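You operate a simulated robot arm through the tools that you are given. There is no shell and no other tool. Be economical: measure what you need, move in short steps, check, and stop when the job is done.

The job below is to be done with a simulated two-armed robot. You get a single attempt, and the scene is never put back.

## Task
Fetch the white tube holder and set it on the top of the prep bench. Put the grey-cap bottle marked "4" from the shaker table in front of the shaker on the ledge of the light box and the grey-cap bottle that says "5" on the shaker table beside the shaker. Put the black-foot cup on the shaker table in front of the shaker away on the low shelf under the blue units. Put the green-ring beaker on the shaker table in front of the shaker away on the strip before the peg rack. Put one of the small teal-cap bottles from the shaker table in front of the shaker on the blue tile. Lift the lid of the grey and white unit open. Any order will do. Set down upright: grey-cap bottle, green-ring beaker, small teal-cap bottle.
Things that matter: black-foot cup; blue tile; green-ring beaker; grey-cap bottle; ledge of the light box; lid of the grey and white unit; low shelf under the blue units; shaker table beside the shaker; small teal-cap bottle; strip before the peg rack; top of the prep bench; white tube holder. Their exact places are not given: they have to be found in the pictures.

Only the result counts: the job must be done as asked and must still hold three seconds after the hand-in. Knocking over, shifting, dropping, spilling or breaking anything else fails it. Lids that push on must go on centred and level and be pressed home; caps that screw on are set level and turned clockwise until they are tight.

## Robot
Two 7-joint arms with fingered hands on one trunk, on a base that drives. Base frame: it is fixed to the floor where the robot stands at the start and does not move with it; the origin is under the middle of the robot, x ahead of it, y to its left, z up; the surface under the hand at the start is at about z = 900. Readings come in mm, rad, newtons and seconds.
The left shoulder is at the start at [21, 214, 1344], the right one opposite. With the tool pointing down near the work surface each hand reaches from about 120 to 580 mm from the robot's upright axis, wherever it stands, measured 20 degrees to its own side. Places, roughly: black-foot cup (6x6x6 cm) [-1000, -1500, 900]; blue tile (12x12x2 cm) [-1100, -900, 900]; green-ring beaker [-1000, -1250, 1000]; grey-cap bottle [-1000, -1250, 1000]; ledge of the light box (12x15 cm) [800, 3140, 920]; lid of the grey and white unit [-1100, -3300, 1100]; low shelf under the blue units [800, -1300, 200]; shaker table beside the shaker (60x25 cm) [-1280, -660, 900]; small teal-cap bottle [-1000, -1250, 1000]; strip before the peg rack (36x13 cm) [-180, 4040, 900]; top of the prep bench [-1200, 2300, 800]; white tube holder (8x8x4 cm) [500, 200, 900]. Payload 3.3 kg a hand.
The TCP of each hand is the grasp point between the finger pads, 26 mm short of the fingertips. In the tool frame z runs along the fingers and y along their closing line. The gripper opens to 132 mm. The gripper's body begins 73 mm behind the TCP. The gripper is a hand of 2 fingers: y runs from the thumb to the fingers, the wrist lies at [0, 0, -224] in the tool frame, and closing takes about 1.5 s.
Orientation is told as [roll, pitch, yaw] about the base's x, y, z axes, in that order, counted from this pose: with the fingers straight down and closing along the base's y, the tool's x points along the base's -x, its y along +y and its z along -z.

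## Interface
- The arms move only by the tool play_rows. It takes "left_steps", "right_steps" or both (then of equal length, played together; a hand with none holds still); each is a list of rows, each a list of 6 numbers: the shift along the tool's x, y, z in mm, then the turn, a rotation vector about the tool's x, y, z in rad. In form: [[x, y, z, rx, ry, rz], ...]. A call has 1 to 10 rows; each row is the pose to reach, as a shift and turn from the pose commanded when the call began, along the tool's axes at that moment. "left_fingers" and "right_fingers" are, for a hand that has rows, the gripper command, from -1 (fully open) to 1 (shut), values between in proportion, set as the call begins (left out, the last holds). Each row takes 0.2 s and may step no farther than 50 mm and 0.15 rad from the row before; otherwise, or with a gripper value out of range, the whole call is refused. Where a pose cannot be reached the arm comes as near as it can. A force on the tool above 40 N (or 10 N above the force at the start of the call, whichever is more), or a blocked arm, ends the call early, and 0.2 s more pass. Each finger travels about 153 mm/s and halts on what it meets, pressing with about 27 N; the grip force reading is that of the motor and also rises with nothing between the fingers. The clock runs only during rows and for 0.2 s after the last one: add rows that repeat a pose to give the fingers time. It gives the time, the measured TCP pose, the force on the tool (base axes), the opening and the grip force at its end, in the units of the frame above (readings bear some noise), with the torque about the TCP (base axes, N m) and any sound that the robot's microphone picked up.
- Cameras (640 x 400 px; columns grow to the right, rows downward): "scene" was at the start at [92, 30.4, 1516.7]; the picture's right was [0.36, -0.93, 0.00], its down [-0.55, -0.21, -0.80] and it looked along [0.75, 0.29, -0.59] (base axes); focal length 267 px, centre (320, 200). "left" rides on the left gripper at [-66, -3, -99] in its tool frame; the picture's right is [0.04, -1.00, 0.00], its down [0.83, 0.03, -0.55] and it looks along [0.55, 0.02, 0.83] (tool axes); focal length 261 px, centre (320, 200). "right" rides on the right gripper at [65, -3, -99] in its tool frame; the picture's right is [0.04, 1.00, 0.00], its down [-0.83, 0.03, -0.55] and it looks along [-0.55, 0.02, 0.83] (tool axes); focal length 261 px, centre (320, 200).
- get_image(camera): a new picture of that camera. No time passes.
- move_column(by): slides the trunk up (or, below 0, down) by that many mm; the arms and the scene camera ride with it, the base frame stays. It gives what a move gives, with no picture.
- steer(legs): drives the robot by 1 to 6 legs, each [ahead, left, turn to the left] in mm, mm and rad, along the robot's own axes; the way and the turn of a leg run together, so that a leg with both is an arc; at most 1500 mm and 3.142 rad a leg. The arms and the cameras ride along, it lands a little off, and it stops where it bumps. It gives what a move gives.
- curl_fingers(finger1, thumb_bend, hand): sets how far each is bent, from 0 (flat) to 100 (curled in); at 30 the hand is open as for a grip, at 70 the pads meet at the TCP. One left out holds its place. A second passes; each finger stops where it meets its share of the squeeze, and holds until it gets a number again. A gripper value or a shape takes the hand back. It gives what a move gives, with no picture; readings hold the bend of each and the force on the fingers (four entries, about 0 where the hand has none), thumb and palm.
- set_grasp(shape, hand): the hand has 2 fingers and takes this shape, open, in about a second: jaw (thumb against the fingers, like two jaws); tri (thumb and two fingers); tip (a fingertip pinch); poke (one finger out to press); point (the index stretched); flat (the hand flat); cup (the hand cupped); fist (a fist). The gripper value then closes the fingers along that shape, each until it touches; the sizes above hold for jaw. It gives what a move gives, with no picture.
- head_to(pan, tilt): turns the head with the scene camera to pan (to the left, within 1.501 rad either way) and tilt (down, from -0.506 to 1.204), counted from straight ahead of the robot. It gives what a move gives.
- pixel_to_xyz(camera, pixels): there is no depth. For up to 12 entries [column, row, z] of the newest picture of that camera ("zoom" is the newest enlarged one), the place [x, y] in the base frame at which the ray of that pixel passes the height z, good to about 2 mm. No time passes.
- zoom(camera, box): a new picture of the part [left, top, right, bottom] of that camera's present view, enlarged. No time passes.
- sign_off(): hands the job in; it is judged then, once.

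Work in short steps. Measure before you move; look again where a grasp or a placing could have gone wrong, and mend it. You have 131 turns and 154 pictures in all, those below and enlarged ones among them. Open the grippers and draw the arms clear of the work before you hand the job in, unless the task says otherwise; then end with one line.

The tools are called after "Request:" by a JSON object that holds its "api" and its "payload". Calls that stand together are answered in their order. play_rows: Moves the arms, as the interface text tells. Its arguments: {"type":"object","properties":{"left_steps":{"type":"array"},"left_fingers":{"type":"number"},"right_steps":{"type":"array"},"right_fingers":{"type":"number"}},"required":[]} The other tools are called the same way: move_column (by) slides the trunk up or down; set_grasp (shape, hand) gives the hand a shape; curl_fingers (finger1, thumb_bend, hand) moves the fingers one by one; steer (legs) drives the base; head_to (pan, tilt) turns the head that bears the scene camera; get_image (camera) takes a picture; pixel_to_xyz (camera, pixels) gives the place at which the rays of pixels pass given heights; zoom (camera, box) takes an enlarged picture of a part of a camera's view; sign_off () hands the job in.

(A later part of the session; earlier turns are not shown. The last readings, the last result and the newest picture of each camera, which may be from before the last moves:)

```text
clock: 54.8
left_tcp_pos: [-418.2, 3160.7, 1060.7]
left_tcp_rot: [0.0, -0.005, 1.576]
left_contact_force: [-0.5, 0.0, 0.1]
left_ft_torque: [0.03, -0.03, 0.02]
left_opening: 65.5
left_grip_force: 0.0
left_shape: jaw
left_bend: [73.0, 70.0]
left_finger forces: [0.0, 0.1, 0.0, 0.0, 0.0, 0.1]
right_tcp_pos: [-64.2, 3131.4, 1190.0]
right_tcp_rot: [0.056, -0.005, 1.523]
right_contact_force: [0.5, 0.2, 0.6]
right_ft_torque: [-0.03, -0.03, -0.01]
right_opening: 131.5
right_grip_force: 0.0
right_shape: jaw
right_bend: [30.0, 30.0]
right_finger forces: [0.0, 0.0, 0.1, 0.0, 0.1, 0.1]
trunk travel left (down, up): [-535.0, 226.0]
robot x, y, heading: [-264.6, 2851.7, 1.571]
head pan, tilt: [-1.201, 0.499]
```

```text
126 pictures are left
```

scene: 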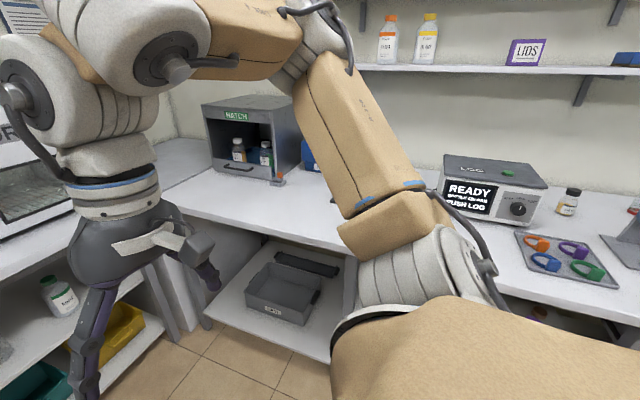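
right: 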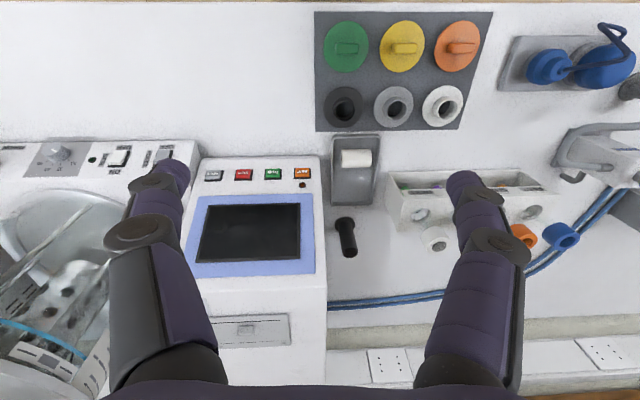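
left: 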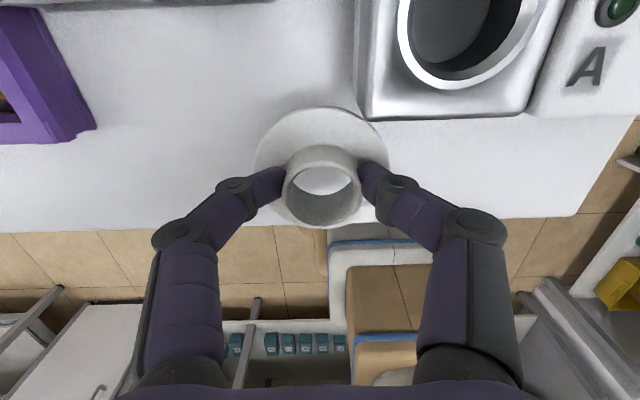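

The strip before the peg rack is visible at about (310,200) of the earlier view. Now I drive back along the aisle to the shaker table and face it.

Request:
{"api": "steer", "payload": {"legs": [[-1400, 0, 0], [-1400, 0, 0], [-1250, 0, 0], [0, 0, 1.571]]}}

Request:
{"api": "move_column", "payload": {"by": 90}}

Request:
{"api": "head_to", "payload": {"pan": 0.0, "tilt": 0.6}}

Request:
{"api": "get_image", "payload": {"camera": "scene"}}

```text
clock: 78.1
left_tcp_pos: [-576.2, -1353.2, 1060.9]
left_tcp_rot: [-0.001, -0.006, -3.132]
left_contact_force: [0.4, 0.3, -0.8]
left_ft_torque: [-0.03, -0.01, 0.0]
left_opening: 65.5
left_grip_force: 0.0
left_shape: jaw
left_bend: [73.0, 70.0]
left_finger forces: [0.0, 0.0, 0.0, 0.0, 0.0, 0.1]
right_tcp_pos: [-549.2, -1001.7, 1191.0]
right_tcp_rot: [0.055, -0.006, 3.103]
right_contact_force: [-0.1, 0.1, 0.9]
right_ft_torque: [0.01, 0.03, 0.01]
right_opening: 132.0
right_grip_force: 0.0
right_shape: jaw
right_bend: [30.0, 30.0]
right_finger forces: [0.0, 0.0, 0.0, 0.1, 0.1, 0.1]
trunk travel left (down, up): [-535.0, 226.0]
robot x, y, heading: [-272.5, -1199.4, -3.133]
head pan, tilt: [-1.201, 0.499]
```

```text
clock: 79.4
left_tcp_pos: [-575.7, -1353.5, 1151.1]
left_tcp_rot: [0.0, -0.004, -3.131]
left_contact_force: [0.5, 0.0, -0.3]
left_ft_torque: [-0.03, 0.0, 0.02]
left_opening: 65.5
left_grip_force: 0.0
left_shape: jaw
left_bend: [73.0, 70.0]
left_finger forces: [0.0, 0.0, 0.0, 0.0, 0.0, 0.0]
right_tcp_pos: [-548.6, -1001.1, 1279.7]
right_tcp_rot: [0.056, -0.002, 3.102]
right_contact_force: [0.3, 0.5, 0.0]
right_ft_torque: [-0.01, -0.01, 0.0]
right_opening: 131.9
right_grip_force: 0.1
right_shape: jaw
right_bend: [30.0, 30.0]
right_finger forces: [0.0, 0.1, 0.0, 0.1, 0.0, 0.0]
trunk travel left (down, up): [-625.0, 136.0]
robot x, y, heading: [-271.3, -1199.2, -3.135]
head pan, tilt: [-1.201, 0.499]
```

```text
clock: 80.8
left_tcp_pos: [-574.7, -1353.1, 1152.1]
left_tcp_rot: [0.001, -0.005, -3.132]
left_contact_force: [0.6, 0.2, -0.4]
left_ft_torque: [0.02, 0.01, -0.01]
left_opening: 65.1
left_grip_force: 0.0
left_shape: jaw
left_bend: [73.0, 70.0]
left_finger forces: [0.0, 0.0, 0.0, 0.0, 0.0, 0.1]
right_tcp_pos: [-548.5, -1001.2, 1279.6]
right_tcp_rot: [0.054, -0.004, 3.101]
right_contact_force: [0.1, -0.7, 1.1]
right_ft_torque: [0.03, 0.02, -0.01]
right_opening: 132.2
right_grip_force: 0.0
right_shape: jaw
right_bend: [30.0, 30.0]
right_finger forces: [0.1, 0.0, 0.0, 0.1, 0.0, 0.0]
trunk travel left (down, up): [-625.0, 136.0]
robot x, y, heading: [-275.5, -1199.4, -3.132]
head pan, tilt: [0.0, 0.6]
```

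```text
125 pictures are left
```

scene: 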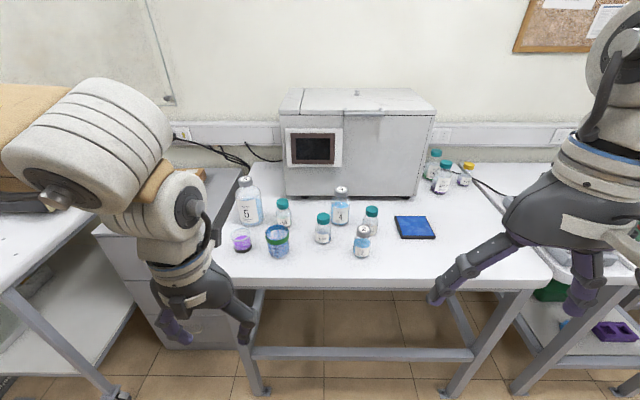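

Bottles and tile are visible. I zoom in on the objects.

Request:
{"api": "zoom", "payload": {"camera": "scene", "box": [215, 140, 495, 290]}}

Request:
{"api": "zoom", "payload": {"camera": "scene", "box": [225, 170, 385, 270]}}

Request:
{"api": "pixel_to_xyz", "payload": {"camera": "scene", "pixels": [[361, 254, 900], [341, 222, 900], [322, 241, 900], [284, 224, 900], [371, 230, 900], [278, 252, 900], [242, 247, 900], [250, 222, 900], [415, 228, 900], [350, 287, 900], [290, 195, 900], [412, 198, 900]]}}

```text
2.29 times, centred on (355, 215) of scene
```

zoom: 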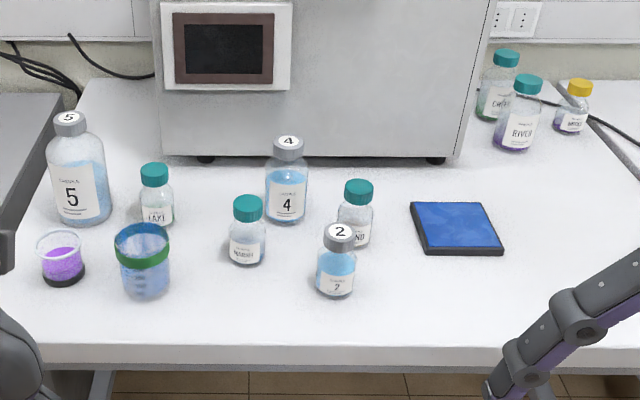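

```text
4.00 times, centred on (305, 220) of scene
```

zoom: 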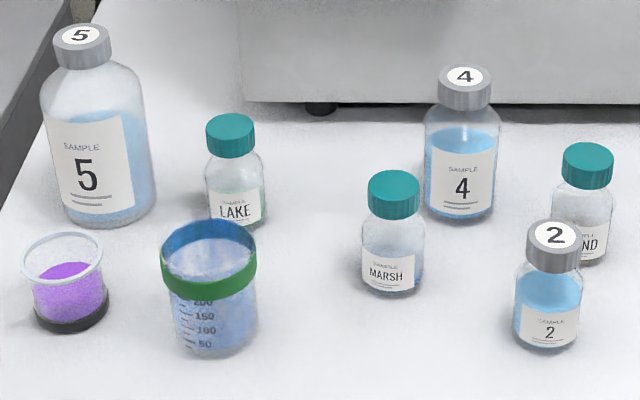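

```text
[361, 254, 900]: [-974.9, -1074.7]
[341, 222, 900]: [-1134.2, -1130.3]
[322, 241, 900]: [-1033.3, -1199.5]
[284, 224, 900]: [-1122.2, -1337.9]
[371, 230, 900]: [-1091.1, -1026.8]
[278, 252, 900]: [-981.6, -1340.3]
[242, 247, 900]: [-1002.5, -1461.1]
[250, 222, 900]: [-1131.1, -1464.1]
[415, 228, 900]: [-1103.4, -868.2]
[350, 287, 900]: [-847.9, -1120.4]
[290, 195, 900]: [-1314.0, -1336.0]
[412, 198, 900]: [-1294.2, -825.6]
```

Bottle 5 (-1131,-1464), 4 (-1134,-1130), LAKE, MARSH (-1033,-1200), POND (-1091,-1027), 2, beaker (-982,-1340), cup (-1003,-1461), tile (-1103,-868); table edge x≈-848. I drive nearer.

Request:
{"api": "steer", "payload": {"legs": [[310, 120, -0.01]]}}

Request:
{"api": "get_image", "payload": {"camera": "scene"}}

Request:
{"api": "get_image", "payload": {"camera": "left"}}

```text
clock: 83.0
left_tcp_pos: [-886.7, -1472.1, 1150.7]
left_tcp_rot: [0.0, -0.004, -3.141]
left_contact_force: [0.1, -0.1, 1.8]
left_ft_torque: [-0.02, -0.03, 0.01]
left_opening: 65.6
left_grip_force: 0.1
left_shape: jaw
left_bend: [73.0, 70.0]
left_finger forces: [0.0, 0.1, 0.1, 0.0, 0.0, 0.1]
right_tcp_pos: [-855.3, -1121.9, 1281.4]
right_tcp_rot: [0.056, -0.004, 3.092]
right_contact_force: [-0.5, -0.3, -0.4]
right_ft_torque: [0.0, 0.02, -0.01]
right_opening: 132.0
right_grip_force: 0.1
right_shape: jaw
right_bend: [30.0, 30.0]
right_finger forces: [0.0, 0.1, 0.1, 0.0, 0.1, 0.1]
trunk travel left (down, up): [-625.0, 136.0]
robot x, y, heading: [-582.7, -1322.7, 3.138]
head pan, tilt: [0.0, 0.6]
```

```text
122 pictures are left
```

scene: 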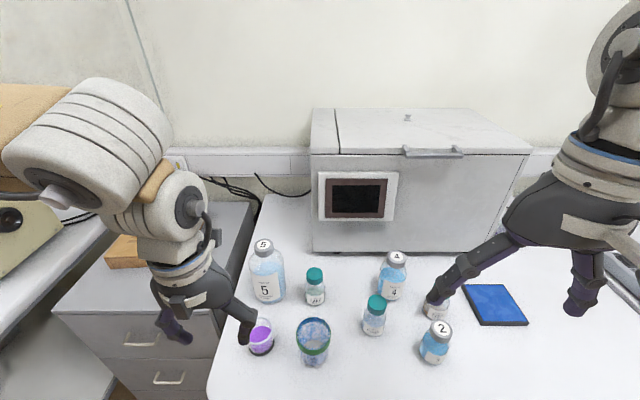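

```text
121 pictures are left
```

left: 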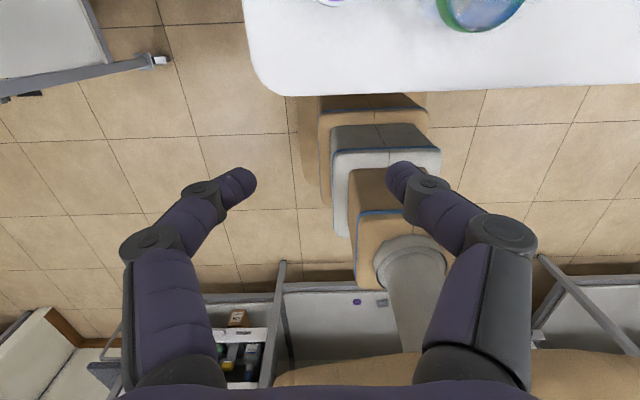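

I triangulate heights of cap tops with the two views: cap tops now at 5 (263,243), 4 (396,256), MARSH (376,301), plus bases.

Request:
{"api": "zoom", "payload": {"camera": "scene", "box": [220, 220, 480, 380]}}

Request:
{"api": "pixel_to_xyz", "payload": {"camera": "scene", "pixels": [[269, 299, 900], [262, 353, 900], [313, 363, 900], [374, 332, 900], [391, 297, 900], [315, 302, 900], [436, 312, 900], [495, 307, 900], [434, 361, 900], [350, 250, 900], [490, 251, 900], [215, 395, 900]]}}

```text
2.46 times, centred on (350, 300) of scene
```

zoom: 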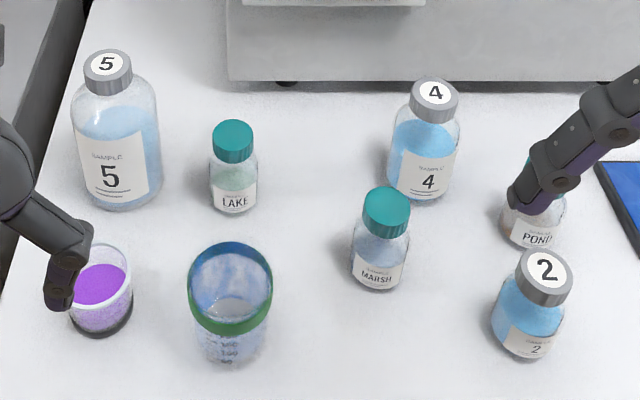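

```text
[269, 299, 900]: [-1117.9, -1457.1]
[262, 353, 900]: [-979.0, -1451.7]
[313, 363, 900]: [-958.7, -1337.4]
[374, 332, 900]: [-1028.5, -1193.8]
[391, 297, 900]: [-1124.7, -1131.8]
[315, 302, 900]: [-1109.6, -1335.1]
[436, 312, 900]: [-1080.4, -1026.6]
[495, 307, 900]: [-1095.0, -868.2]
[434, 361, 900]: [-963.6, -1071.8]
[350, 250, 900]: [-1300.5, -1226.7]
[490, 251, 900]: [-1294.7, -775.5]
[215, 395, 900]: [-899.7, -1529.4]
```

Table top ≈900; cap tops: 5 ≈1080, 4 ≈1044, MARSH ≈1014. I bring the right hand upright above MARSH at z≈1130.

Request:
{"api": "play_rows", "payload": {"right_steps": [[-28, 12, 22, 0.01, 0, -0.01], [-56, 24, 44, 0.02, 0, -0.02], [-85, 37, 66, 0.03, 0, -0.03], [-115, 49, 90, 0.04, 0, -0.04], [-145, 62, 112, 0.05, 0.002, -0.045], [-172, 76, 132, 0.056, 0.004, -0.05], [-172, 76, 140, 0.056, 0.004, -0.05]], "right_fingers": -0.1}}

Request:
{"api": "get_image", "payload": {"camera": "right"}}

Request:
{"api": "get_image", "payload": {"camera": "scene"}}

```text
clock: 84.6
left_tcp_pos: [-884.5, -1471.5, 1151.2]
left_tcp_rot: [0.001, -0.006, -3.14]
left_contact_force: [0.0, 0.2, 0.8]
left_ft_torque: [-0.03, 0.0, 0.0]
left_opening: 65.6
left_grip_force: 0.0
left_shape: jaw
left_bend: [73.0, 70.0]
left_finger forces: [0.0, 0.0, 0.0, 0.0, 0.0, 0.0]
right_tcp_pos: [-1030.9, -1194.8, 1144.9]
right_tcp_rot: [0.0, -0.001, -3.139]
right_contact_force: [0.0, 0.2, -0.1]
right_ft_torque: [-0.02, -0.01, -0.01]
right_opening: 73.2
right_grip_force: 0.1
right_shape: jaw
right_bend: [72.0, 70.0]
right_finger forces: [0.0, 0.0, 0.0, 0.1, 0.1, 0.0]
trunk travel left (down, up): [-625.0, 136.0]
robot x, y, heading: [-581.2, -1322.8, 3.137]
head pan, tilt: [0.0, 0.6]
```

```text
119 pictures are left
```

right: 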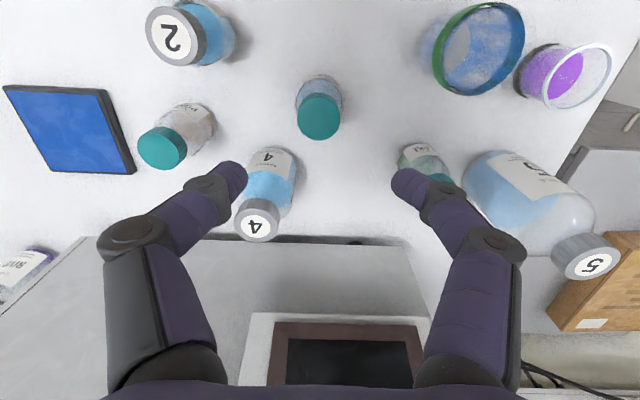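

```text
118 pictures are left
```

scene: 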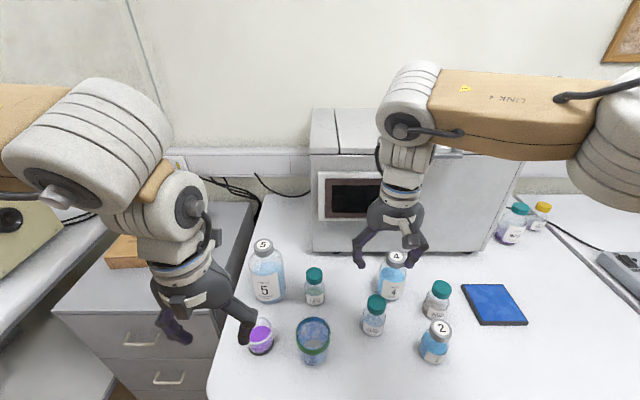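

MARSH cap top is at (320,117) in the right view, 4's cap at (259,219), 5's at (592,258). I localise them at their estimated heights.

Request:
{"api": "pixel_to_xyz", "payload": {"camera": "right", "pixels": [[320, 117, 1014], [320, 117, 1000], [322, 82, 900], [259, 219, 1044], [280, 155, 900], [592, 258, 1080], [163, 149, 1014], [170, 33, 1000]]}}

Request:
{"api": "pixel_to_xyz", "payload": {"camera": "scene", "pixels": [[376, 303, 1014], [376, 303, 1000], [397, 258, 1044], [263, 244, 1080], [440, 288, 1014], [440, 288, 1000], [442, 328, 1000]]}}

```text
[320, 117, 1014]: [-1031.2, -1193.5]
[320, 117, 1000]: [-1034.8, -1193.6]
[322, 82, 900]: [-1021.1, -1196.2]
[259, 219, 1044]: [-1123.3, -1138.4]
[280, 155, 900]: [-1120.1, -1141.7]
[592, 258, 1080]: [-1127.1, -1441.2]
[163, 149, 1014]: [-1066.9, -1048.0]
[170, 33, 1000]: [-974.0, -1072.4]
```

```text
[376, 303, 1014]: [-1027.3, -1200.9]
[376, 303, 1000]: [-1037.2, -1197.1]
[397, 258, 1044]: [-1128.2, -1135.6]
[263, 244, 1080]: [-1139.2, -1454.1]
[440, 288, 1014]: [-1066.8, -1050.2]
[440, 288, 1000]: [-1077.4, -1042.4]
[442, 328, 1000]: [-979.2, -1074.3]
```

MARSH cap centre ≈(-1033,-1195), top ≈1008. I descend straight to TCP z≈1002 around the cap.

Request:
{"api": "play_rows", "payload": {"right_steps": [[-2, 0, 40, 0, 0, 0], [-2, 0, 80, 0, 0, 0], [-2, 0, 115, 0, 0, 0], [-2, 0, 135, 0, 0, 0], [-2, 0, 142, 0, 0, 0], [-2, 0, 142, 0, 0, 0]]}}

Request:
{"api": "get_image", "payload": {"camera": "right"}}

```text
clock: 86.0
left_tcp_pos: [-885.2, -1472.7, 1150.6]
left_tcp_rot: [0.0, -0.006, -3.14]
left_contact_force: [-0.5, 0.0, 0.1]
left_ft_torque: [-0.02, -0.02, -0.02]
left_opening: 65.6
left_grip_force: 0.0
left_shape: jaw
left_bend: [73.0, 70.0]
left_finger forces: [0.1, 0.1, 0.0, 0.0, 0.0, 0.1]
right_tcp_pos: [-1033.4, -1195.8, 1003.7]
right_tcp_rot: [-0.001, -0.002, -3.14]
right_contact_force: [0.4, 0.4, -0.1]
right_ft_torque: [0.03, 0.0, 0.0]
right_opening: 73.3
right_grip_force: 0.1
right_shape: jaw
right_bend: [72.0, 70.0]
right_finger forces: [0.0, 0.0, 0.1, 0.1, 0.0, 0.0]
trunk travel left (down, up): [-625.0, 136.0]
robot x, y, heading: [-578.3, -1322.1, 3.142]
head pan, tilt: [0.0, 0.6]
```

```text
117 pictures are left
```

right: 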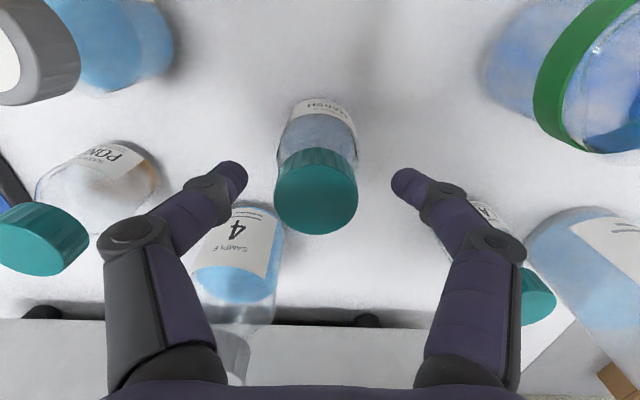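

The cap is centred between the fingers. I lower 5 mm and close.

Request:
{"api": "play_rows", "payload": {"right_steps": [[0, 0, 5, 0, 0, 0], [0, 0, 5, 0, 0, 0], [0, 0, 5, 0, 0, 0], [0, 0, 5, 0, 0, 0], [0, 0, 5, 0, 0, 0]], "right_fingers": 1}}

Request:
{"api": "play_rows", "payload": {"right_steps": [[0, 0, -5, 0, 0, 0], [0, 0, -25, 0, 0, 0], [0, 0, -70, 0, 0, 0], [0, 0, -115, 0, 0, 0], [0, 0, -160, 0, 0, 0], [0, 0, -160, 0, 0, 0]]}}

Request:
{"api": "get_image", "payload": {"camera": "right"}}

```text
clock: 87.2
left_tcp_pos: [-885.2, -1472.9, 1151.7]
left_tcp_rot: [-0.001, -0.005, -3.141]
left_contact_force: [0.8, -0.8, -0.1]
left_ft_torque: [-0.01, -0.01, 0.02]
left_opening: 65.5
left_grip_force: 0.0
left_shape: jaw
left_bend: [73.0, 70.0]
left_finger forces: [0.0, 0.0, 0.0, 0.0, 0.1, 0.1]
right_tcp_pos: [-1032.3, -1195.8, 999.0]
right_tcp_rot: [0.0, -0.003, -3.139]
right_contact_force: [0.8, 0.6, 5.0]
right_ft_torque: [0.05, -0.04, 0.01]
right_opening: 34.6
right_grip_force: 26.5
right_shape: jaw
right_bend: [74.0, 71.0]
right_finger forces: [23.3, 0.0, 0.0, 0.0, 24.5, 0.0]
trunk travel left (down, up): [-625.0, 136.0]
robot x, y, heading: [-575.8, -1317.1, 3.135]
head pan, tilt: [0.0, 0.6]
```

```text
clock: 88.6
left_tcp_pos: [-886.3, -1472.2, 1150.8]
left_tcp_rot: [-0.001, -0.006, -3.141]
left_contact_force: [0.4, 0.6, 0.5]
left_ft_torque: [0.0, -0.01, 0.01]
left_opening: 65.5
left_grip_force: 0.0
left_shape: jaw
left_bend: [73.0, 70.0]
left_finger forces: [0.0, 0.0, 0.0, 0.0, 0.0, 0.1]
right_tcp_pos: [-1034.6, -1194.8, 1157.7]
right_tcp_rot: [0.0, -0.001, -3.14]
right_contact_force: [-0.1, 0.3, -1.8]
right_ft_torque: [0.02, -0.01, 0.04]
right_opening: 34.5
right_grip_force: 27.0
right_shape: jaw
right_bend: [74.0, 70.0]
right_finger forces: [22.6, 0.0, 0.1, 0.1, 23.3, 0.1]
trunk travel left (down, up): [-625.0, 136.0]
robot x, y, heading: [-580.3, -1321.0, 3.141]
head pan, tilt: [0.0, 0.6]
```

```text
116 pictures are left
```

right: 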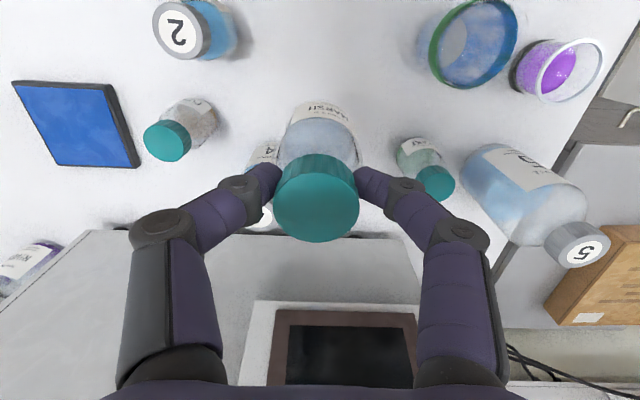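

MARSH is held. With the left hand I go over bottle 5 (cap ≈(-1140,-1457), top ≈1070) to look, raising the right a bit.

Request:
{"api": "play_rows", "payload": {"left_steps": [[-40, -3, -10, 0, 0, 0], [-80, -6, -20, 0, 0, 0], [-120, -9, -25, 0, 0, 0], [-165, -12, -25, 0, 0, 0], [-205, -14, -25, 0, 0, 0], [-245, -16, -25, 0, 0, 0], [-245, -16, -25, 0, 0, 0]], "right_steps": [[0, 0, -10, 0, 0, 0], [0, 0, -20, 0, 0, 0], [0, 0, -30, 0, 0, 0], [0, 0, -40, 0, 0, 0], [0, 0, -40, 0, 0, 0], [0, 0, -40, 0, 0, 0], [0, 0, -40, 0, 0, 0]], "left_fingers": -0.2}}

Request:
{"api": "get_image", "payload": {"camera": "left"}}

Request:
{"api": "get_image", "payload": {"camera": "scene"}}

```text
clock: 90.2
left_tcp_pos: [-1088.3, -1456.4, 1177.0]
left_tcp_rot: [0.001, -0.006, -3.141]
left_contact_force: [-0.6, 0.1, 0.0]
left_ft_torque: [-0.04, 0.01, -0.02]
left_opening: 78.5
left_grip_force: 0.0
left_shape: jaw
left_bend: [71.0, 70.0]
left_finger forces: [0.0, 0.0, 0.1, 0.1, 0.0, 0.1]
left hand out of reach, approached as far as the arm can: row 6, 7
right_tcp_pos: [-1033.1, -1195.0, 1197.8]
right_tcp_rot: [0.001, -0.002, -3.14]
right_contact_force: [0.2, 0.3, -2.0]
right_ft_torque: [0.01, -0.01, -0.01]
right_opening: 34.5
right_grip_force: 26.9
right_shape: jaw
right_bend: [74.0, 70.0]
right_finger forces: [22.7, 0.0, 0.0, 0.0, 23.2, 0.0]
trunk travel left (down, up): [-625.0, 136.0]
robot x, y, heading: [-580.6, -1320.3, 3.142]
head pan, tilt: [0.0, 0.6]
```

```text
115 pictures are left
```

left: 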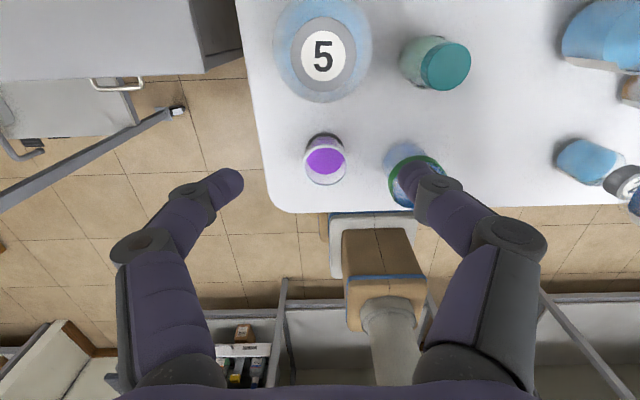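

```text
114 pictures are left
```

scene: 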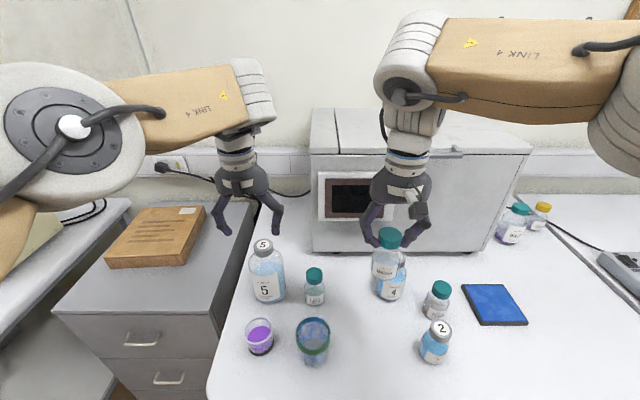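

The left arm fell short by ~45 mm; bottle 5's cap is at (323,50). I drive 42 mm closer (still as near as at the start bench).

Request:
{"api": "steer", "payload": {"legs": [[42, 0, 0]]}}

Request:
{"api": "get_image", "payload": {"camera": "left"}}

```text
clock: 91.0
left_tcp_pos: [-1134.3, -1459.2, 1176.5]
left_tcp_rot: [0.0, -0.003, -3.139]
left_contact_force: [-0.3, 0.0, -0.5]
left_ft_torque: [-0.04, -0.03, 0.0]
left_opening: 78.9
left_grip_force: 0.1
left_shape: jaw
left_bend: [71.0, 70.0]
left_finger forces: [0.0, 0.0, 0.0, 0.0, 0.0, 0.1]
right_tcp_pos: [-1077.7, -1195.6, 1196.7]
right_tcp_rot: [-0.001, 0.0, -3.139]
right_contact_force: [-0.6, 0.4, -1.7]
right_ft_torque: [-0.01, -0.06, -0.01]
right_opening: 34.3
right_grip_force: 26.9
right_shape: jaw
right_bend: [74.0, 70.0]
right_finger forces: [22.7, 0.0, 0.1, 0.0, 23.2, 0.0]
trunk travel left (down, up): [-625.0, 136.0]
robot x, y, heading: [-625.8, -1323.7, 3.141]
head pan, tilt: [0.0, 0.6]
```

```text
113 pictures are left
```

left: 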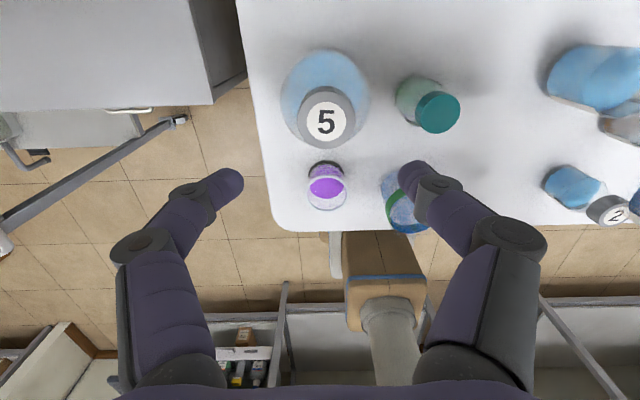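

Base moved freely. I localise cap 5 at (326,121).

Request:
{"api": "pixel_to_xyz", "payload": {"camera": "left", "pixels": [[326, 119, 1070], [326, 119, 1080], [296, 119, 1070], [356, 119, 1070]]}}

```text
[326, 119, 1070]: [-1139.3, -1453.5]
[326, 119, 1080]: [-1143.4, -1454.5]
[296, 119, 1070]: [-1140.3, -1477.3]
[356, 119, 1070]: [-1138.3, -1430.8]
```

The commanded pose may lag the measured one after the reach clip, so I test with a small backward row.

Request:
{"api": "play_rows", "payload": {"left_steps": [[20, 0, 0, 0, 0, 0], [40, 0, 0, 0, 0, 0], [40, 0, 0, 0, 0, 0]]}}

```text
clock: 91.8
left_tcp_pos: [-1091.2, -1458.3, 1177.5]
left_tcp_rot: [0.0, -0.007, -3.14]
left_contact_force: [-0.2, -1.1, -0.1]
left_ft_torque: [0.01, 0.06, 0.0]
left_opening: 78.9
left_grip_force: 0.0
left_shape: jaw
left_bend: [71.0, 70.0]
left_finger forces: [0.0, 0.0, 0.0, 0.0, 0.0, 0.0]
right_tcp_pos: [-1075.8, -1195.2, 1198.5]
right_tcp_rot: [-0.001, -0.002, -3.141]
right_contact_force: [0.5, 0.2, -1.7]
right_ft_torque: [0.02, -0.01, 0.01]
right_opening: 34.5
right_grip_force: 26.8
right_shape: jaw
right_bend: [74.0, 70.0]
right_finger forces: [22.6, 0.0, 0.0, 0.0, 23.2, 0.0]
trunk travel left (down, up): [-625.0, 136.0]
robot x, y, heading: [-622.3, -1319.8, 3.142]
head pan, tilt: [0.0, 0.6]
```

Commands follow the measured pose. I go to (-1140,-1454) and descend to TCP z≈1064.

Request:
{"api": "play_rows", "payload": {"left_steps": [[-30, -4, 10, 0, 0, 0], [-49, -4, 40, 0, 0, 0], [-49, -4, 80, 0, 0, 0], [-49, -4, 105, 0, 0, 0], [-49, -4, 113, 0, 0, 0], [-49, -4, 113, 0, 0, 0]]}}

Request:
{"api": "get_image", "payload": {"camera": "left"}}

```text
clock: 93.2
left_tcp_pos: [-1142.4, -1455.1, 1063.2]
left_tcp_rot: [0.0, -0.006, -3.14]
left_contact_force: [0.4, -0.3, -0.7]
left_ft_torque: [0.04, 0.0, -0.02]
left_opening: 78.8
left_grip_force: 0.1
left_shape: jaw
left_bend: [71.0, 70.0]
left_finger forces: [0.1, 0.1, 0.0, 0.0, 0.1, 0.1]
right_tcp_pos: [-1075.2, -1195.2, 1199.2]
right_tcp_rot: [-0.002, -0.001, -3.14]
right_contact_force: [-0.2, -0.6, -1.8]
right_ft_torque: [-0.02, -0.01, 0.01]
right_opening: 34.5
right_grip_force: 27.1
right_shape: jaw
right_bend: [74.0, 70.0]
right_finger forces: [22.6, 0.0, 0.0, 0.0, 23.1, 0.0]
trunk travel left (down, up): [-625.0, 136.0]
robot x, y, heading: [-625.6, -1314.8, 3.137]
head pan, tilt: [0.0, 0.6]
```

```text
112 pictures are left
```

left: 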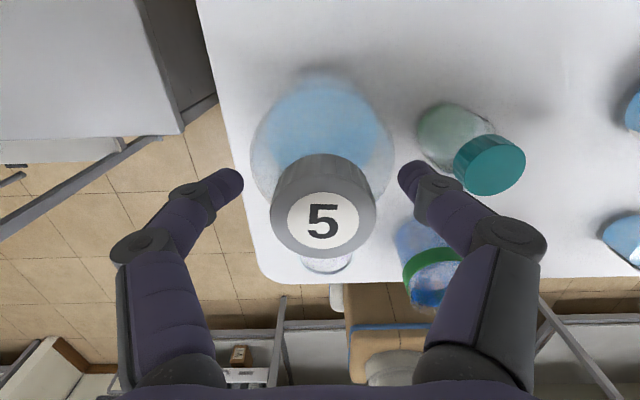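

Cap centre (322,221) is ~8 mm nearer to the robot and its top is about at TCP height. I correct, lower 8 mm, and close.

Request:
{"api": "play_rows", "payload": {"left_steps": [[8, 0, 2, 0, 0, 0], [8, 0, 9, 0, 0, 0], [8, 0, 9, 0, 0, 0]]}}

Request:
{"api": "play_rows", "payload": {"left_steps": [[0, 0, 0, 0, 0, 0], [0, 0, 0, 0, 0, 0], [0, 0, 0, 0, 0, 0], [0, 0, 0, 0, 0, 0]], "left_fingers": 1}}

Request:
{"api": "get_image", "payload": {"camera": "left"}}

```text
clock: 94.0
left_tcp_pos: [-1133.7, -1455.0, 1054.8]
left_tcp_rot: [0.001, -0.006, -3.141]
left_contact_force: [-1.3, -0.2, 0.9]
left_ft_torque: [-0.01, 0.02, -0.02]
left_opening: 78.8
left_grip_force: 0.0
left_shape: jaw
left_bend: [71.0, 70.0]
left_finger forces: [0.0, 0.0, 0.0, 0.0, 0.1, 0.0]
right_tcp_pos: [-1076.1, -1196.2, 1198.2]
right_tcp_rot: [0.0, -0.003, -3.14]
right_contact_force: [-1.6, -0.4, -1.9]
right_ft_torque: [0.01, -0.02, -0.02]
right_opening: 34.5
right_grip_force: 27.2
right_shape: jaw
right_bend: [74.0, 70.0]
right_finger forces: [22.6, 0.0, 0.0, 0.1, 23.1, 0.0]
trunk travel left (down, up): [-625.0, 136.0]
robot x, y, heading: [-623.3, -1321.0, 3.14]
head pan, tilt: [0.0, 0.6]
```

```text
clock: 95.0
left_tcp_pos: [-1133.3, -1455.1, 1057.0]
left_tcp_rot: [-0.001, -0.011, -3.137]
left_contact_force: [-0.2, -1.9, 26.6]
left_ft_torque: [-0.63, 0.09, 0.04]
left_opening: 52.6
left_grip_force: 27.1
left_shape: jaw
left_bend: [74.0, 70.0]
left_finger forces: [31.8, 0.0, 0.0, 0.0, 21.9, 0.0]
right_tcp_pos: [-1073.8, -1195.4, 1199.6]
right_tcp_rot: [0.001, -0.003, -3.14]
right_contact_force: [1.1, -0.5, -2.4]
right_ft_torque: [0.02, -0.01, -0.04]
right_opening: 34.2
right_grip_force: 26.8
right_shape: jaw
right_bend: [74.0, 70.0]
right_finger forces: [22.6, 0.0, 0.0, 0.0, 23.1, 0.1]
trunk travel left (down, up): [-625.0, 136.0]
robot x, y, heading: [-624.3, -1322.3, 3.141]
head pan, tilt: [0.0, 0.6]
```

```text
111 pictures are left
```

left: 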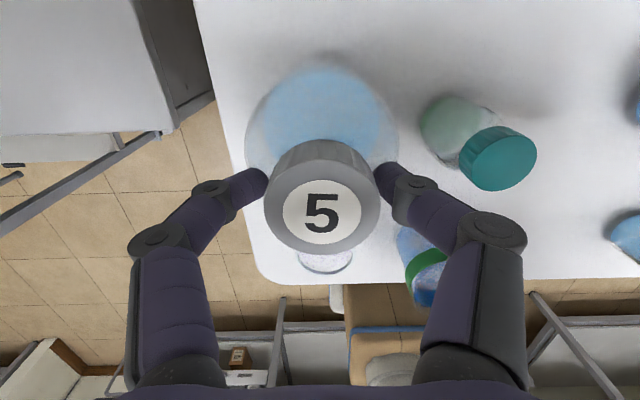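

Tips wedge on the shoulder (26 N up). I open a bit, rise 8 mm, and re-close.

Request:
{"api": "play_rows", "payload": {"left_steps": [[0, 0, -1, 0, 0, 0], [0, 0, -4, 0, 0, 0], [0, 0, -8, 0, 0, 0]], "left_fingers": -0.05}}

Request:
{"api": "play_rows", "payload": {"left_steps": [[0, 0, 0, 0, 0, 0], [0, 0, 0, 0, 0, 0], [0, 0, 0, 0, 0, 0], [0, 0, 0, 0, 0, 0]], "left_fingers": 1}}

```text
clock: 95.8
left_tcp_pos: [-1133.1, -1454.5, 1062.7]
left_tcp_rot: [0.0, -0.004, -3.139]
left_contact_force: [-0.1, 0.0, 1.2]
left_ft_torque: [0.0, 0.02, 0.0]
left_opening: 68.8
left_grip_force: 0.0
left_shape: jaw
left_bend: [72.0, 70.0]
left_finger forces: [0.0, 0.0, 0.0, 0.1, 0.0, 0.1]
right_tcp_pos: [-1074.7, -1195.2, 1199.0]
right_tcp_rot: [0.0, -0.001, -3.14]
right_contact_force: [0.5, 0.3, -1.9]
right_ft_torque: [-0.01, 0.02, 0.01]
right_opening: 34.3
right_grip_force: 27.4
right_shape: jaw
right_bend: [74.0, 70.0]
right_finger forces: [22.6, 0.1, 0.1, 0.0, 23.1, 0.0]
trunk travel left (down, up): [-625.0, 136.0]
robot x, y, heading: [-621.3, -1320.2, 3.144]
head pan, tilt: [0.0, 0.6]
```

```text
clock: 96.8
left_tcp_pos: [-1133.2, -1454.3, 1065.4]
left_tcp_rot: [0.001, -0.01, -3.138]
left_contact_force: [0.2, -2.2, 26.4]
left_ft_torque: [-0.55, 0.16, 0.04]
left_opening: 39.5
left_grip_force: 26.6
left_shape: jaw
left_bend: [75.0, 70.0]
left_finger forces: [32.7, 0.0, 0.1, 0.0, 22.2, 0.1]
right_tcp_pos: [-1073.1, -1194.6, 1198.7]
right_tcp_rot: [0.0, -0.003, -3.141]
right_contact_force: [0.9, -0.6, -2.1]
right_ft_torque: [-0.02, 0.0, 0.02]
right_opening: 34.5
right_grip_force: 27.6
right_shape: jaw
right_bend: [74.0, 70.0]
right_finger forces: [22.6, 0.0, 0.0, 0.0, 23.1, 0.0]
trunk travel left (down, up): [-625.0, 136.0]
robot x, y, heading: [-625.9, -1322.5, 3.141]
head pan, tilt: [0.0, 0.6]
```

Still wedged at the neck. I open, rise 10 mm more to grip only the cap.

Request:
{"api": "play_rows", "payload": {"left_steps": [[0, 0, -1, 0, 0, 0], [0, 0, -5, 0, 0, 0], [0, 0, -10, 0, 0, 0]], "left_fingers": -0.05}}

Request:
{"api": "play_rows", "payload": {"left_steps": [[0, 0, 0, 0, 0, 0], [0, 0, 0, 0, 0, 0], [0, 0, 0, 0, 0, 0], [0, 0, 0, 0, 0, 0]], "left_fingers": 1}}

Request:
{"api": "get_image", "payload": {"camera": "left"}}

```text
clock: 97.7
left_tcp_pos: [-1133.8, -1455.2, 1073.9]
left_tcp_rot: [0.0, -0.006, -3.139]
left_contact_force: [0.7, -0.6, 0.5]
left_ft_torque: [0.01, -0.01, 0.0]
left_opening: 68.7
left_grip_force: 0.2
left_shape: jaw
left_bend: [72.0, 70.0]
left_finger forces: [0.1, 0.1, 0.0, 0.1, 0.0, 0.0]
right_tcp_pos: [-1075.5, -1196.3, 1198.3]
right_tcp_rot: [-0.001, -0.002, -3.14]
right_contact_force: [0.4, 0.5, -2.8]
right_ft_torque: [-0.05, -0.01, -0.03]
right_opening: 34.3
right_grip_force: 26.9
right_shape: jaw
right_bend: [74.0, 70.0]
right_finger forces: [22.7, 0.0, 0.0, 0.0, 23.1, 0.0]
trunk travel left (down, up): [-625.0, 136.0]
robot x, y, heading: [-623.3, -1321.8, 3.135]
head pan, tilt: [0.0, 0.6]
```

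```text
clock: 98.7
left_tcp_pos: [-1133.8, -1456.1, 1073.9]
left_tcp_rot: [0.0, -0.005, -3.14]
left_contact_force: [0.8, 0.3, -0.2]
left_ft_torque: [0.01, -0.01, 0.02]
left_opening: 34.8
left_grip_force: 27.2
left_shape: jaw
left_bend: [73.0, 70.0]
left_finger forces: [21.8, 0.0, 0.1, 0.0, 23.6, 0.0]
right_tcp_pos: [-1076.3, -1195.1, 1199.4]
right_tcp_rot: [0.0, -0.004, -3.14]
right_contact_force: [0.2, 1.1, -2.6]
right_ft_torque: [-0.03, 0.01, -0.02]
right_opening: 34.3
right_grip_force: 27.0
right_shape: jaw
right_bend: [74.0, 70.0]
right_finger forces: [22.6, 0.0, 0.0, 0.0, 23.0, 0.0]
trunk travel left (down, up): [-625.0, 136.0]
robot x, y, heading: [-622.7, -1320.2, 3.145]
head pan, tilt: [0.0, 0.6]
```

```text
110 pictures are left
```

left: 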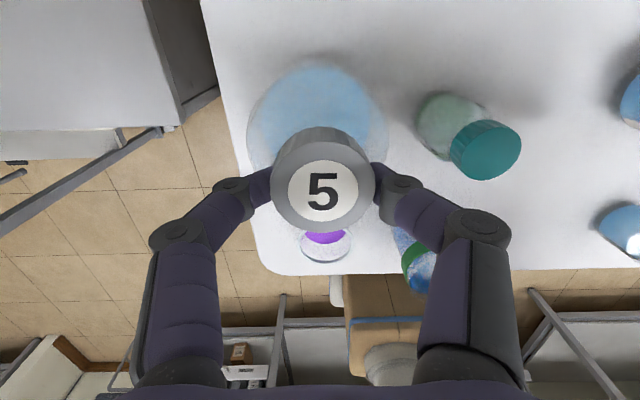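

Grip clean now (no vertical force). I lift bottle 5 by 110 mm.

Request:
{"api": "play_rows", "payload": {"left_steps": [[0, 0, -10, 0, 0, 0], [0, 0, -30, 0, 0, 0], [0, 0, -60, 0, 0, 0], [0, 0, -90, 0, 0, 0], [0, 0, -115, 0, 0, 0], [0, 0, -115, 0, 0, 0]]}}

Request:
{"api": "get_image", "payload": {"camera": "scene"}}

```text
clock: 100.0
left_tcp_pos: [-1130.9, -1453.8, 1187.6]
left_tcp_rot: [-0.002, -0.004, -3.14]
left_contact_force: [0.5, 0.2, -4.5]
left_ft_torque: [0.05, -0.03, 0.01]
left_opening: 34.8
left_grip_force: 27.3
left_shape: jaw
left_bend: [73.0, 70.0]
left_finger forces: [23.9, 0.0, 0.1, 0.0, 23.1, 0.1]
left hand out of reach, approached as far as the arm can: row 5
right_tcp_pos: [-1077.1, -1196.3, 1198.9]
right_tcp_rot: [-0.003, 0.0, -3.138]
right_contact_force: [0.2, 1.1, -2.4]
right_ft_torque: [-0.03, 0.0, 0.02]
right_opening: 34.3
right_grip_force: 27.1
right_shape: jaw
right_bend: [74.0, 70.0]
right_finger forces: [22.6, 0.1, 0.0, 0.1, 23.0, 0.0]
trunk travel left (down, up): [-625.0, 136.0]
robot x, y, heading: [-623.2, -1319.1, 3.143]
head pan, tilt: [0.0, 0.6]
```

```text
109 pictures are left
```

scene: 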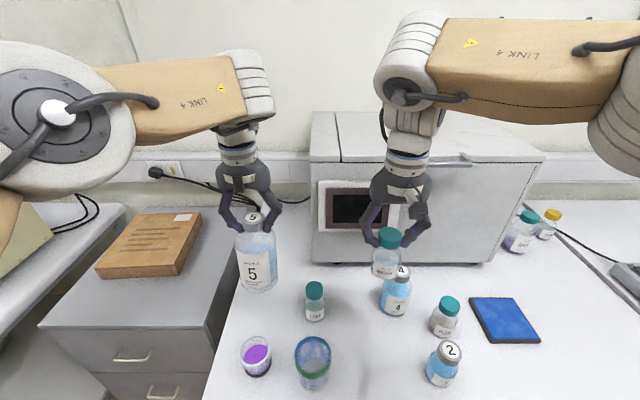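

Bottle 5's bottom is only ≈1013, so I raise the trunk 120 mm before sliding sideways over the other bottles, to bring MARSH beside the tile.

Request:
{"api": "move_column", "payload": {"by": 120}}

Request:
{"api": "steer", "payload": {"legs": [[0, -325, 0]]}}

Request:
{"api": "get_image", "payload": {"camera": "scene"}}

Request:
{"api": "get_image", "payload": {"camera": "right"}}

```text
clock: 101.5
left_tcp_pos: [-1131.0, -1454.6, 1308.3]
left_tcp_rot: [0.001, -0.006, -3.14]
left_contact_force: [-0.2, -0.1, -5.3]
left_ft_torque: [0.0, -0.03, 0.01]
left_opening: 34.6
left_grip_force: 27.2
left_shape: jaw
left_bend: [73.0, 70.0]
left_finger forces: [24.4, 0.1, 0.0, 0.1, 23.0, 0.1]
right_tcp_pos: [-1076.8, -1194.9, 1319.3]
right_tcp_rot: [0.0, -0.001, -3.141]
right_contact_force: [-0.6, -0.1, -2.6]
right_ft_torque: [0.01, -0.03, 0.05]
right_opening: 34.6
right_grip_force: 27.5
right_shape: jaw
right_bend: [74.0, 70.0]
right_finger forces: [22.5, 0.0, 0.0, 0.0, 23.0, 0.1]
trunk travel left (down, up): [-745.0, 16.0]
robot x, y, heading: [-621.4, -1322.1, 3.143]
head pan, tilt: [0.0, 0.6]
```

```text
clock: 103.7
left_tcp_pos: [-1130.3, -1123.2, 1309.1]
left_tcp_rot: [-0.001, -0.008, 3.143]
left_contact_force: [0.3, 0.2, -4.9]
left_ft_torque: [0.01, 0.01, 0.01]
left_opening: 34.6
left_grip_force: 27.3
left_shape: jaw
left_bend: [73.0, 70.0]
left_finger forces: [24.6, 0.0, 0.0, 0.0, 23.0, 0.0]
right_tcp_pos: [-1075.6, -865.2, 1316.9]
right_tcp_rot: [-0.001, -0.002, 3.14]
right_contact_force: [0.2, 0.7, -2.7]
right_ft_torque: [0.01, 0.0, 0.0]
right_opening: 34.2
right_grip_force: 26.9
right_shape: jaw
right_bend: [74.0, 70.0]
right_finger forces: [22.7, 0.0, 0.1, 0.0, 23.0, 0.0]
trunk travel left (down, up): [-745.0, 16.0]
robot x, y, heading: [-625.1, -993.2, 3.139]
head pan, tilt: [0.0, 0.6]
```

```text
108 pictures are left
```

scene: 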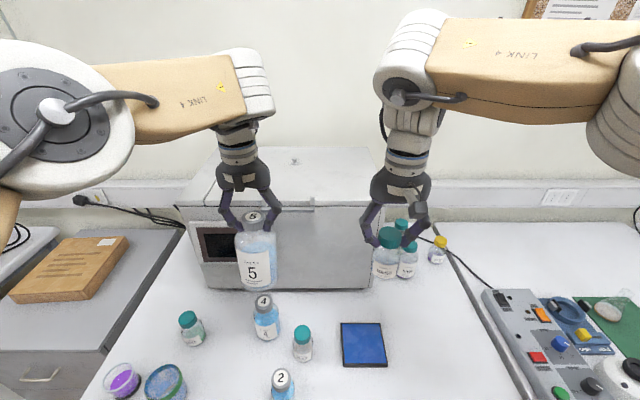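

```text
107 pictures are left
```

right: 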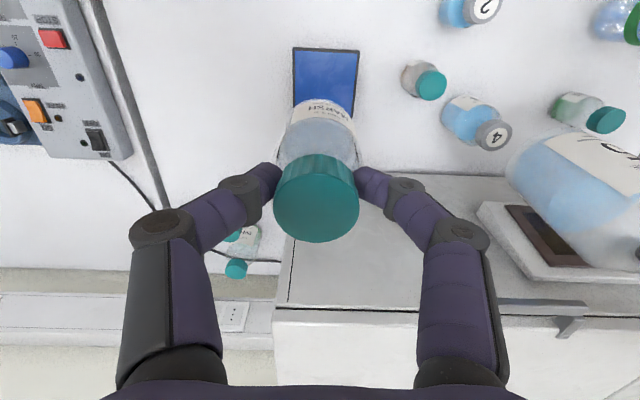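

Tile centre at (363,344). I measure it and the free area right of the shaker (bottles CAVE/RIVER/yellow at (402,230),(408,262),(438,250)).

Request:
{"api": "pixel_to_xyz", "payload": {"camera": "scene", "pixels": [[363, 344, 912], [340, 322, 912], [381, 323, 912], [388, 366, 900], [345, 366, 900], [408, 277, 900], [437, 262, 900], [371, 289, 900], [480, 290, 900], [448, 245, 900], [525, 380, 900], [400, 232, 900]]}}

Request:
{"api": "zoom", "payload": {"camera": "scene", "box": [330, 200, 530, 400]}}

Request:
{"api": "pixel_to_xyz", "payload": {"camera": "right", "pixels": [[293, 48, 912], [359, 51, 912], [268, 60, 900], [240, 235, 900]]}}

```text
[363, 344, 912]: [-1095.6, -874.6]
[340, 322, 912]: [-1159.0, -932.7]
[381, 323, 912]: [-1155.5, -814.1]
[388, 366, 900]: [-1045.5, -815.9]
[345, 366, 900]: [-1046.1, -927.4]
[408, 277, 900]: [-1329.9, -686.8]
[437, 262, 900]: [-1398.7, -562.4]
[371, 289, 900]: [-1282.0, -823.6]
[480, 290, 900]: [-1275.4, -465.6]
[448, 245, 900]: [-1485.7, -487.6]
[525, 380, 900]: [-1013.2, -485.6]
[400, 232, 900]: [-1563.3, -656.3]
```

```text
2.00 times, centred on (430, 300) of scene
```

zoom: 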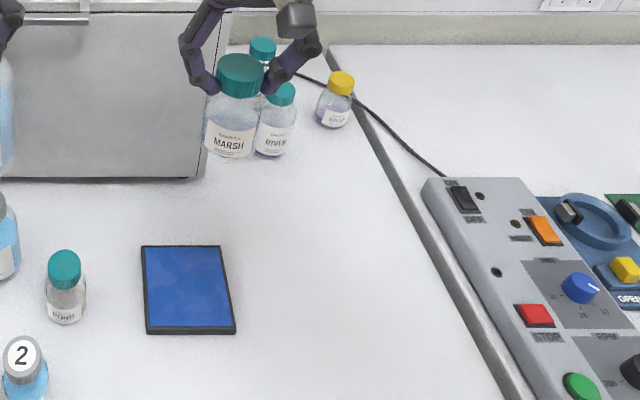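

```text
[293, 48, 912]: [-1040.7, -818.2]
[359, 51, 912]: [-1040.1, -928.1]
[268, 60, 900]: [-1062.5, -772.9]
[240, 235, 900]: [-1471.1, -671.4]
```

Tile centre ≈(-1098,-872). I lower MARSH over the tile to TCP z≈1040.

Request:
{"api": "play_rows", "payload": {"right_steps": [[-10, 3, 40, 0, 0, 0], [-22, 7, 85, 0, 0, 0], [-22, 7, 130, 0, 0, 0], [-22, 7, 175, 0, 0, 0], [-22, 7, 220, 0, 0, 0], [-22, 7, 255, 0, 0, 0], [-22, 7, 275, 0, 0, 0], [-22, 7, 275, 0, 0, 0]]}}

Request:
{"api": "zoom", "payload": {"camera": "scene", "box": [260, 230, 480, 400]}}

Request:
{"api": "get_image", "payload": {"camera": "right"}}

```text
clock: 105.5
left_tcp_pos: [-1129.4, -1122.9, 1308.2]
left_tcp_rot: [0.001, -0.008, 3.142]
left_contact_force: [0.1, 0.0, -3.9]
left_ft_torque: [0.03, -0.03, -0.03]
left_opening: 34.7
left_grip_force: 27.1
left_shape: jaw
left_bend: [73.0, 70.0]
left_finger forces: [25.2, 0.0, 0.1, 0.1, 22.8, 0.0]
right_tcp_pos: [-1097.3, -871.2, 1042.1]
right_tcp_rot: [0.001, -0.003, 3.14]
right_contact_force: [-0.2, -0.1, -2.2]
right_ft_torque: [-0.01, 0.01, 0.01]
right_opening: 34.2
right_grip_force: 27.1
right_shape: jaw
right_bend: [74.0, 70.0]
right_finger forces: [22.6, 0.0, 0.0, 0.0, 21.8, 0.0]
trunk travel left (down, up): [-745.0, 16.0]
robot x, y, heading: [-621.0, -990.6, 3.136]
head pan, tilt: [0.0, 0.6]
```

```text
2.35 times, centred on (370, 315) of scene
```

zoom: 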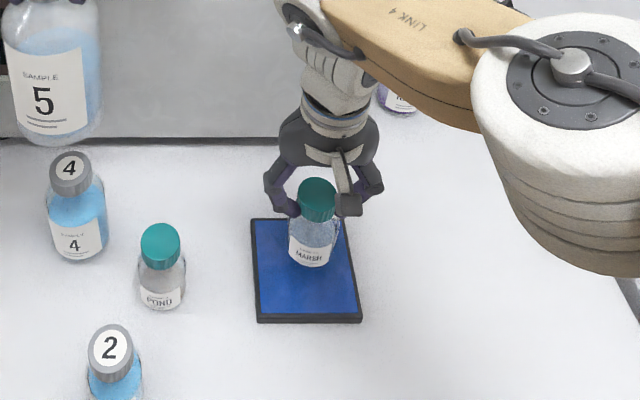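

```text
104 pictures are left
```

right: 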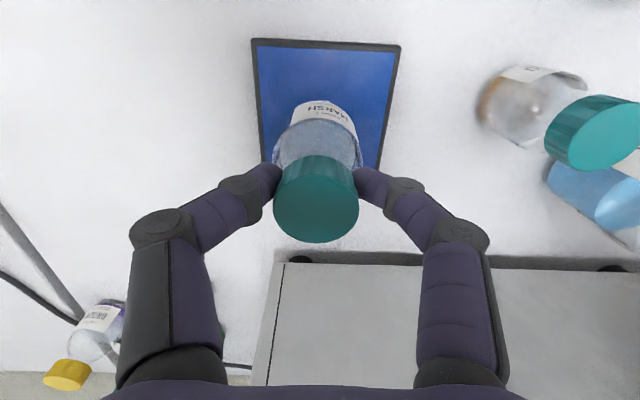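

Centred over the tile. I lower in small rows until contact.

Request:
{"api": "play_rows", "payload": {"right_steps": [[0, 0, 10, 0, 0, 0], [0, 0, 18, 0, 0, 0], [0, 0, 22, 0, 0, 0], [0, 0, 25, 0, 0, 0], [0, 0, 25, 0, 0, 0]]}}

```text
clock: 106.7
left_tcp_pos: [-1129.3, -1123.5, 1310.0]
left_tcp_rot: [0.0, -0.01, 3.143]
left_contact_force: [-0.1, -0.7, -3.1]
left_ft_torque: [0.05, -0.04, 0.05]
left_opening: 34.5
left_grip_force: 27.1
left_shape: jaw
left_bend: [73.0, 70.0]
left_finger forces: [25.4, 0.0, 0.0, 0.0, 22.8, 0.0]
right_tcp_pos: [-1097.7, -872.3, 1018.1]
right_tcp_rot: [0.0, -0.001, 3.142]
right_contact_force: [-0.3, -0.1, -2.4]
right_ft_torque: [0.01, 0.02, -0.03]
right_opening: 33.9
right_grip_force: 27.3
right_shape: jaw
right_bend: [74.0, 70.0]
right_finger forces: [22.6, 0.1, 0.0, 0.0, 21.6, 0.0]
trunk travel left (down, up): [-745.0, 16.0]
robot x, y, heading: [-622.8, -993.8, 3.143]
head pan, tilt: [0.0, 0.6]
```

No contact yet; I continue down in 2 mm rows.

Request:
{"api": "play_rows", "payload": {"right_steps": [[0, 0, 2, 0, 0, 0], [0, 0, 4, 0, 0, 0], [0, 0, 6, 0, 0, 0], [0, 0, 8, 0, 0, 0]]}}

```text
clock: 107.7
left_tcp_pos: [-1127.9, -1124.2, 1309.7]
left_tcp_rot: [-0.003, -0.011, 3.141]
left_contact_force: [-0.4, 1.2, -4.3]
left_ft_torque: [0.01, -0.05, -0.03]
left_opening: 34.5
left_grip_force: 27.0
left_shape: jaw
left_bend: [73.0, 70.0]
left_finger forces: [25.5, 0.0, 0.0, 0.0, 22.8, 0.0]
right_tcp_pos: [-1098.0, -872.2, 1012.6]
right_tcp_rot: [-0.003, -0.007, 3.14]
right_contact_force: [3.2, 2.4, 27.9]
right_ft_torque: [0.21, 0.02, -0.06]
right_opening: 35.7
right_grip_force: 26.4
right_shape: jaw
right_bend: [75.0, 71.0]
right_finger forces: [28.3, 0.0, 0.1, 0.0, 29.1, 0.0]
trunk travel left (down, up): [-745.0, 16.0]
robot x, y, heading: [-623.1, -990.5, 3.139]
head pan, tilt: [0.0, 0.6]
```

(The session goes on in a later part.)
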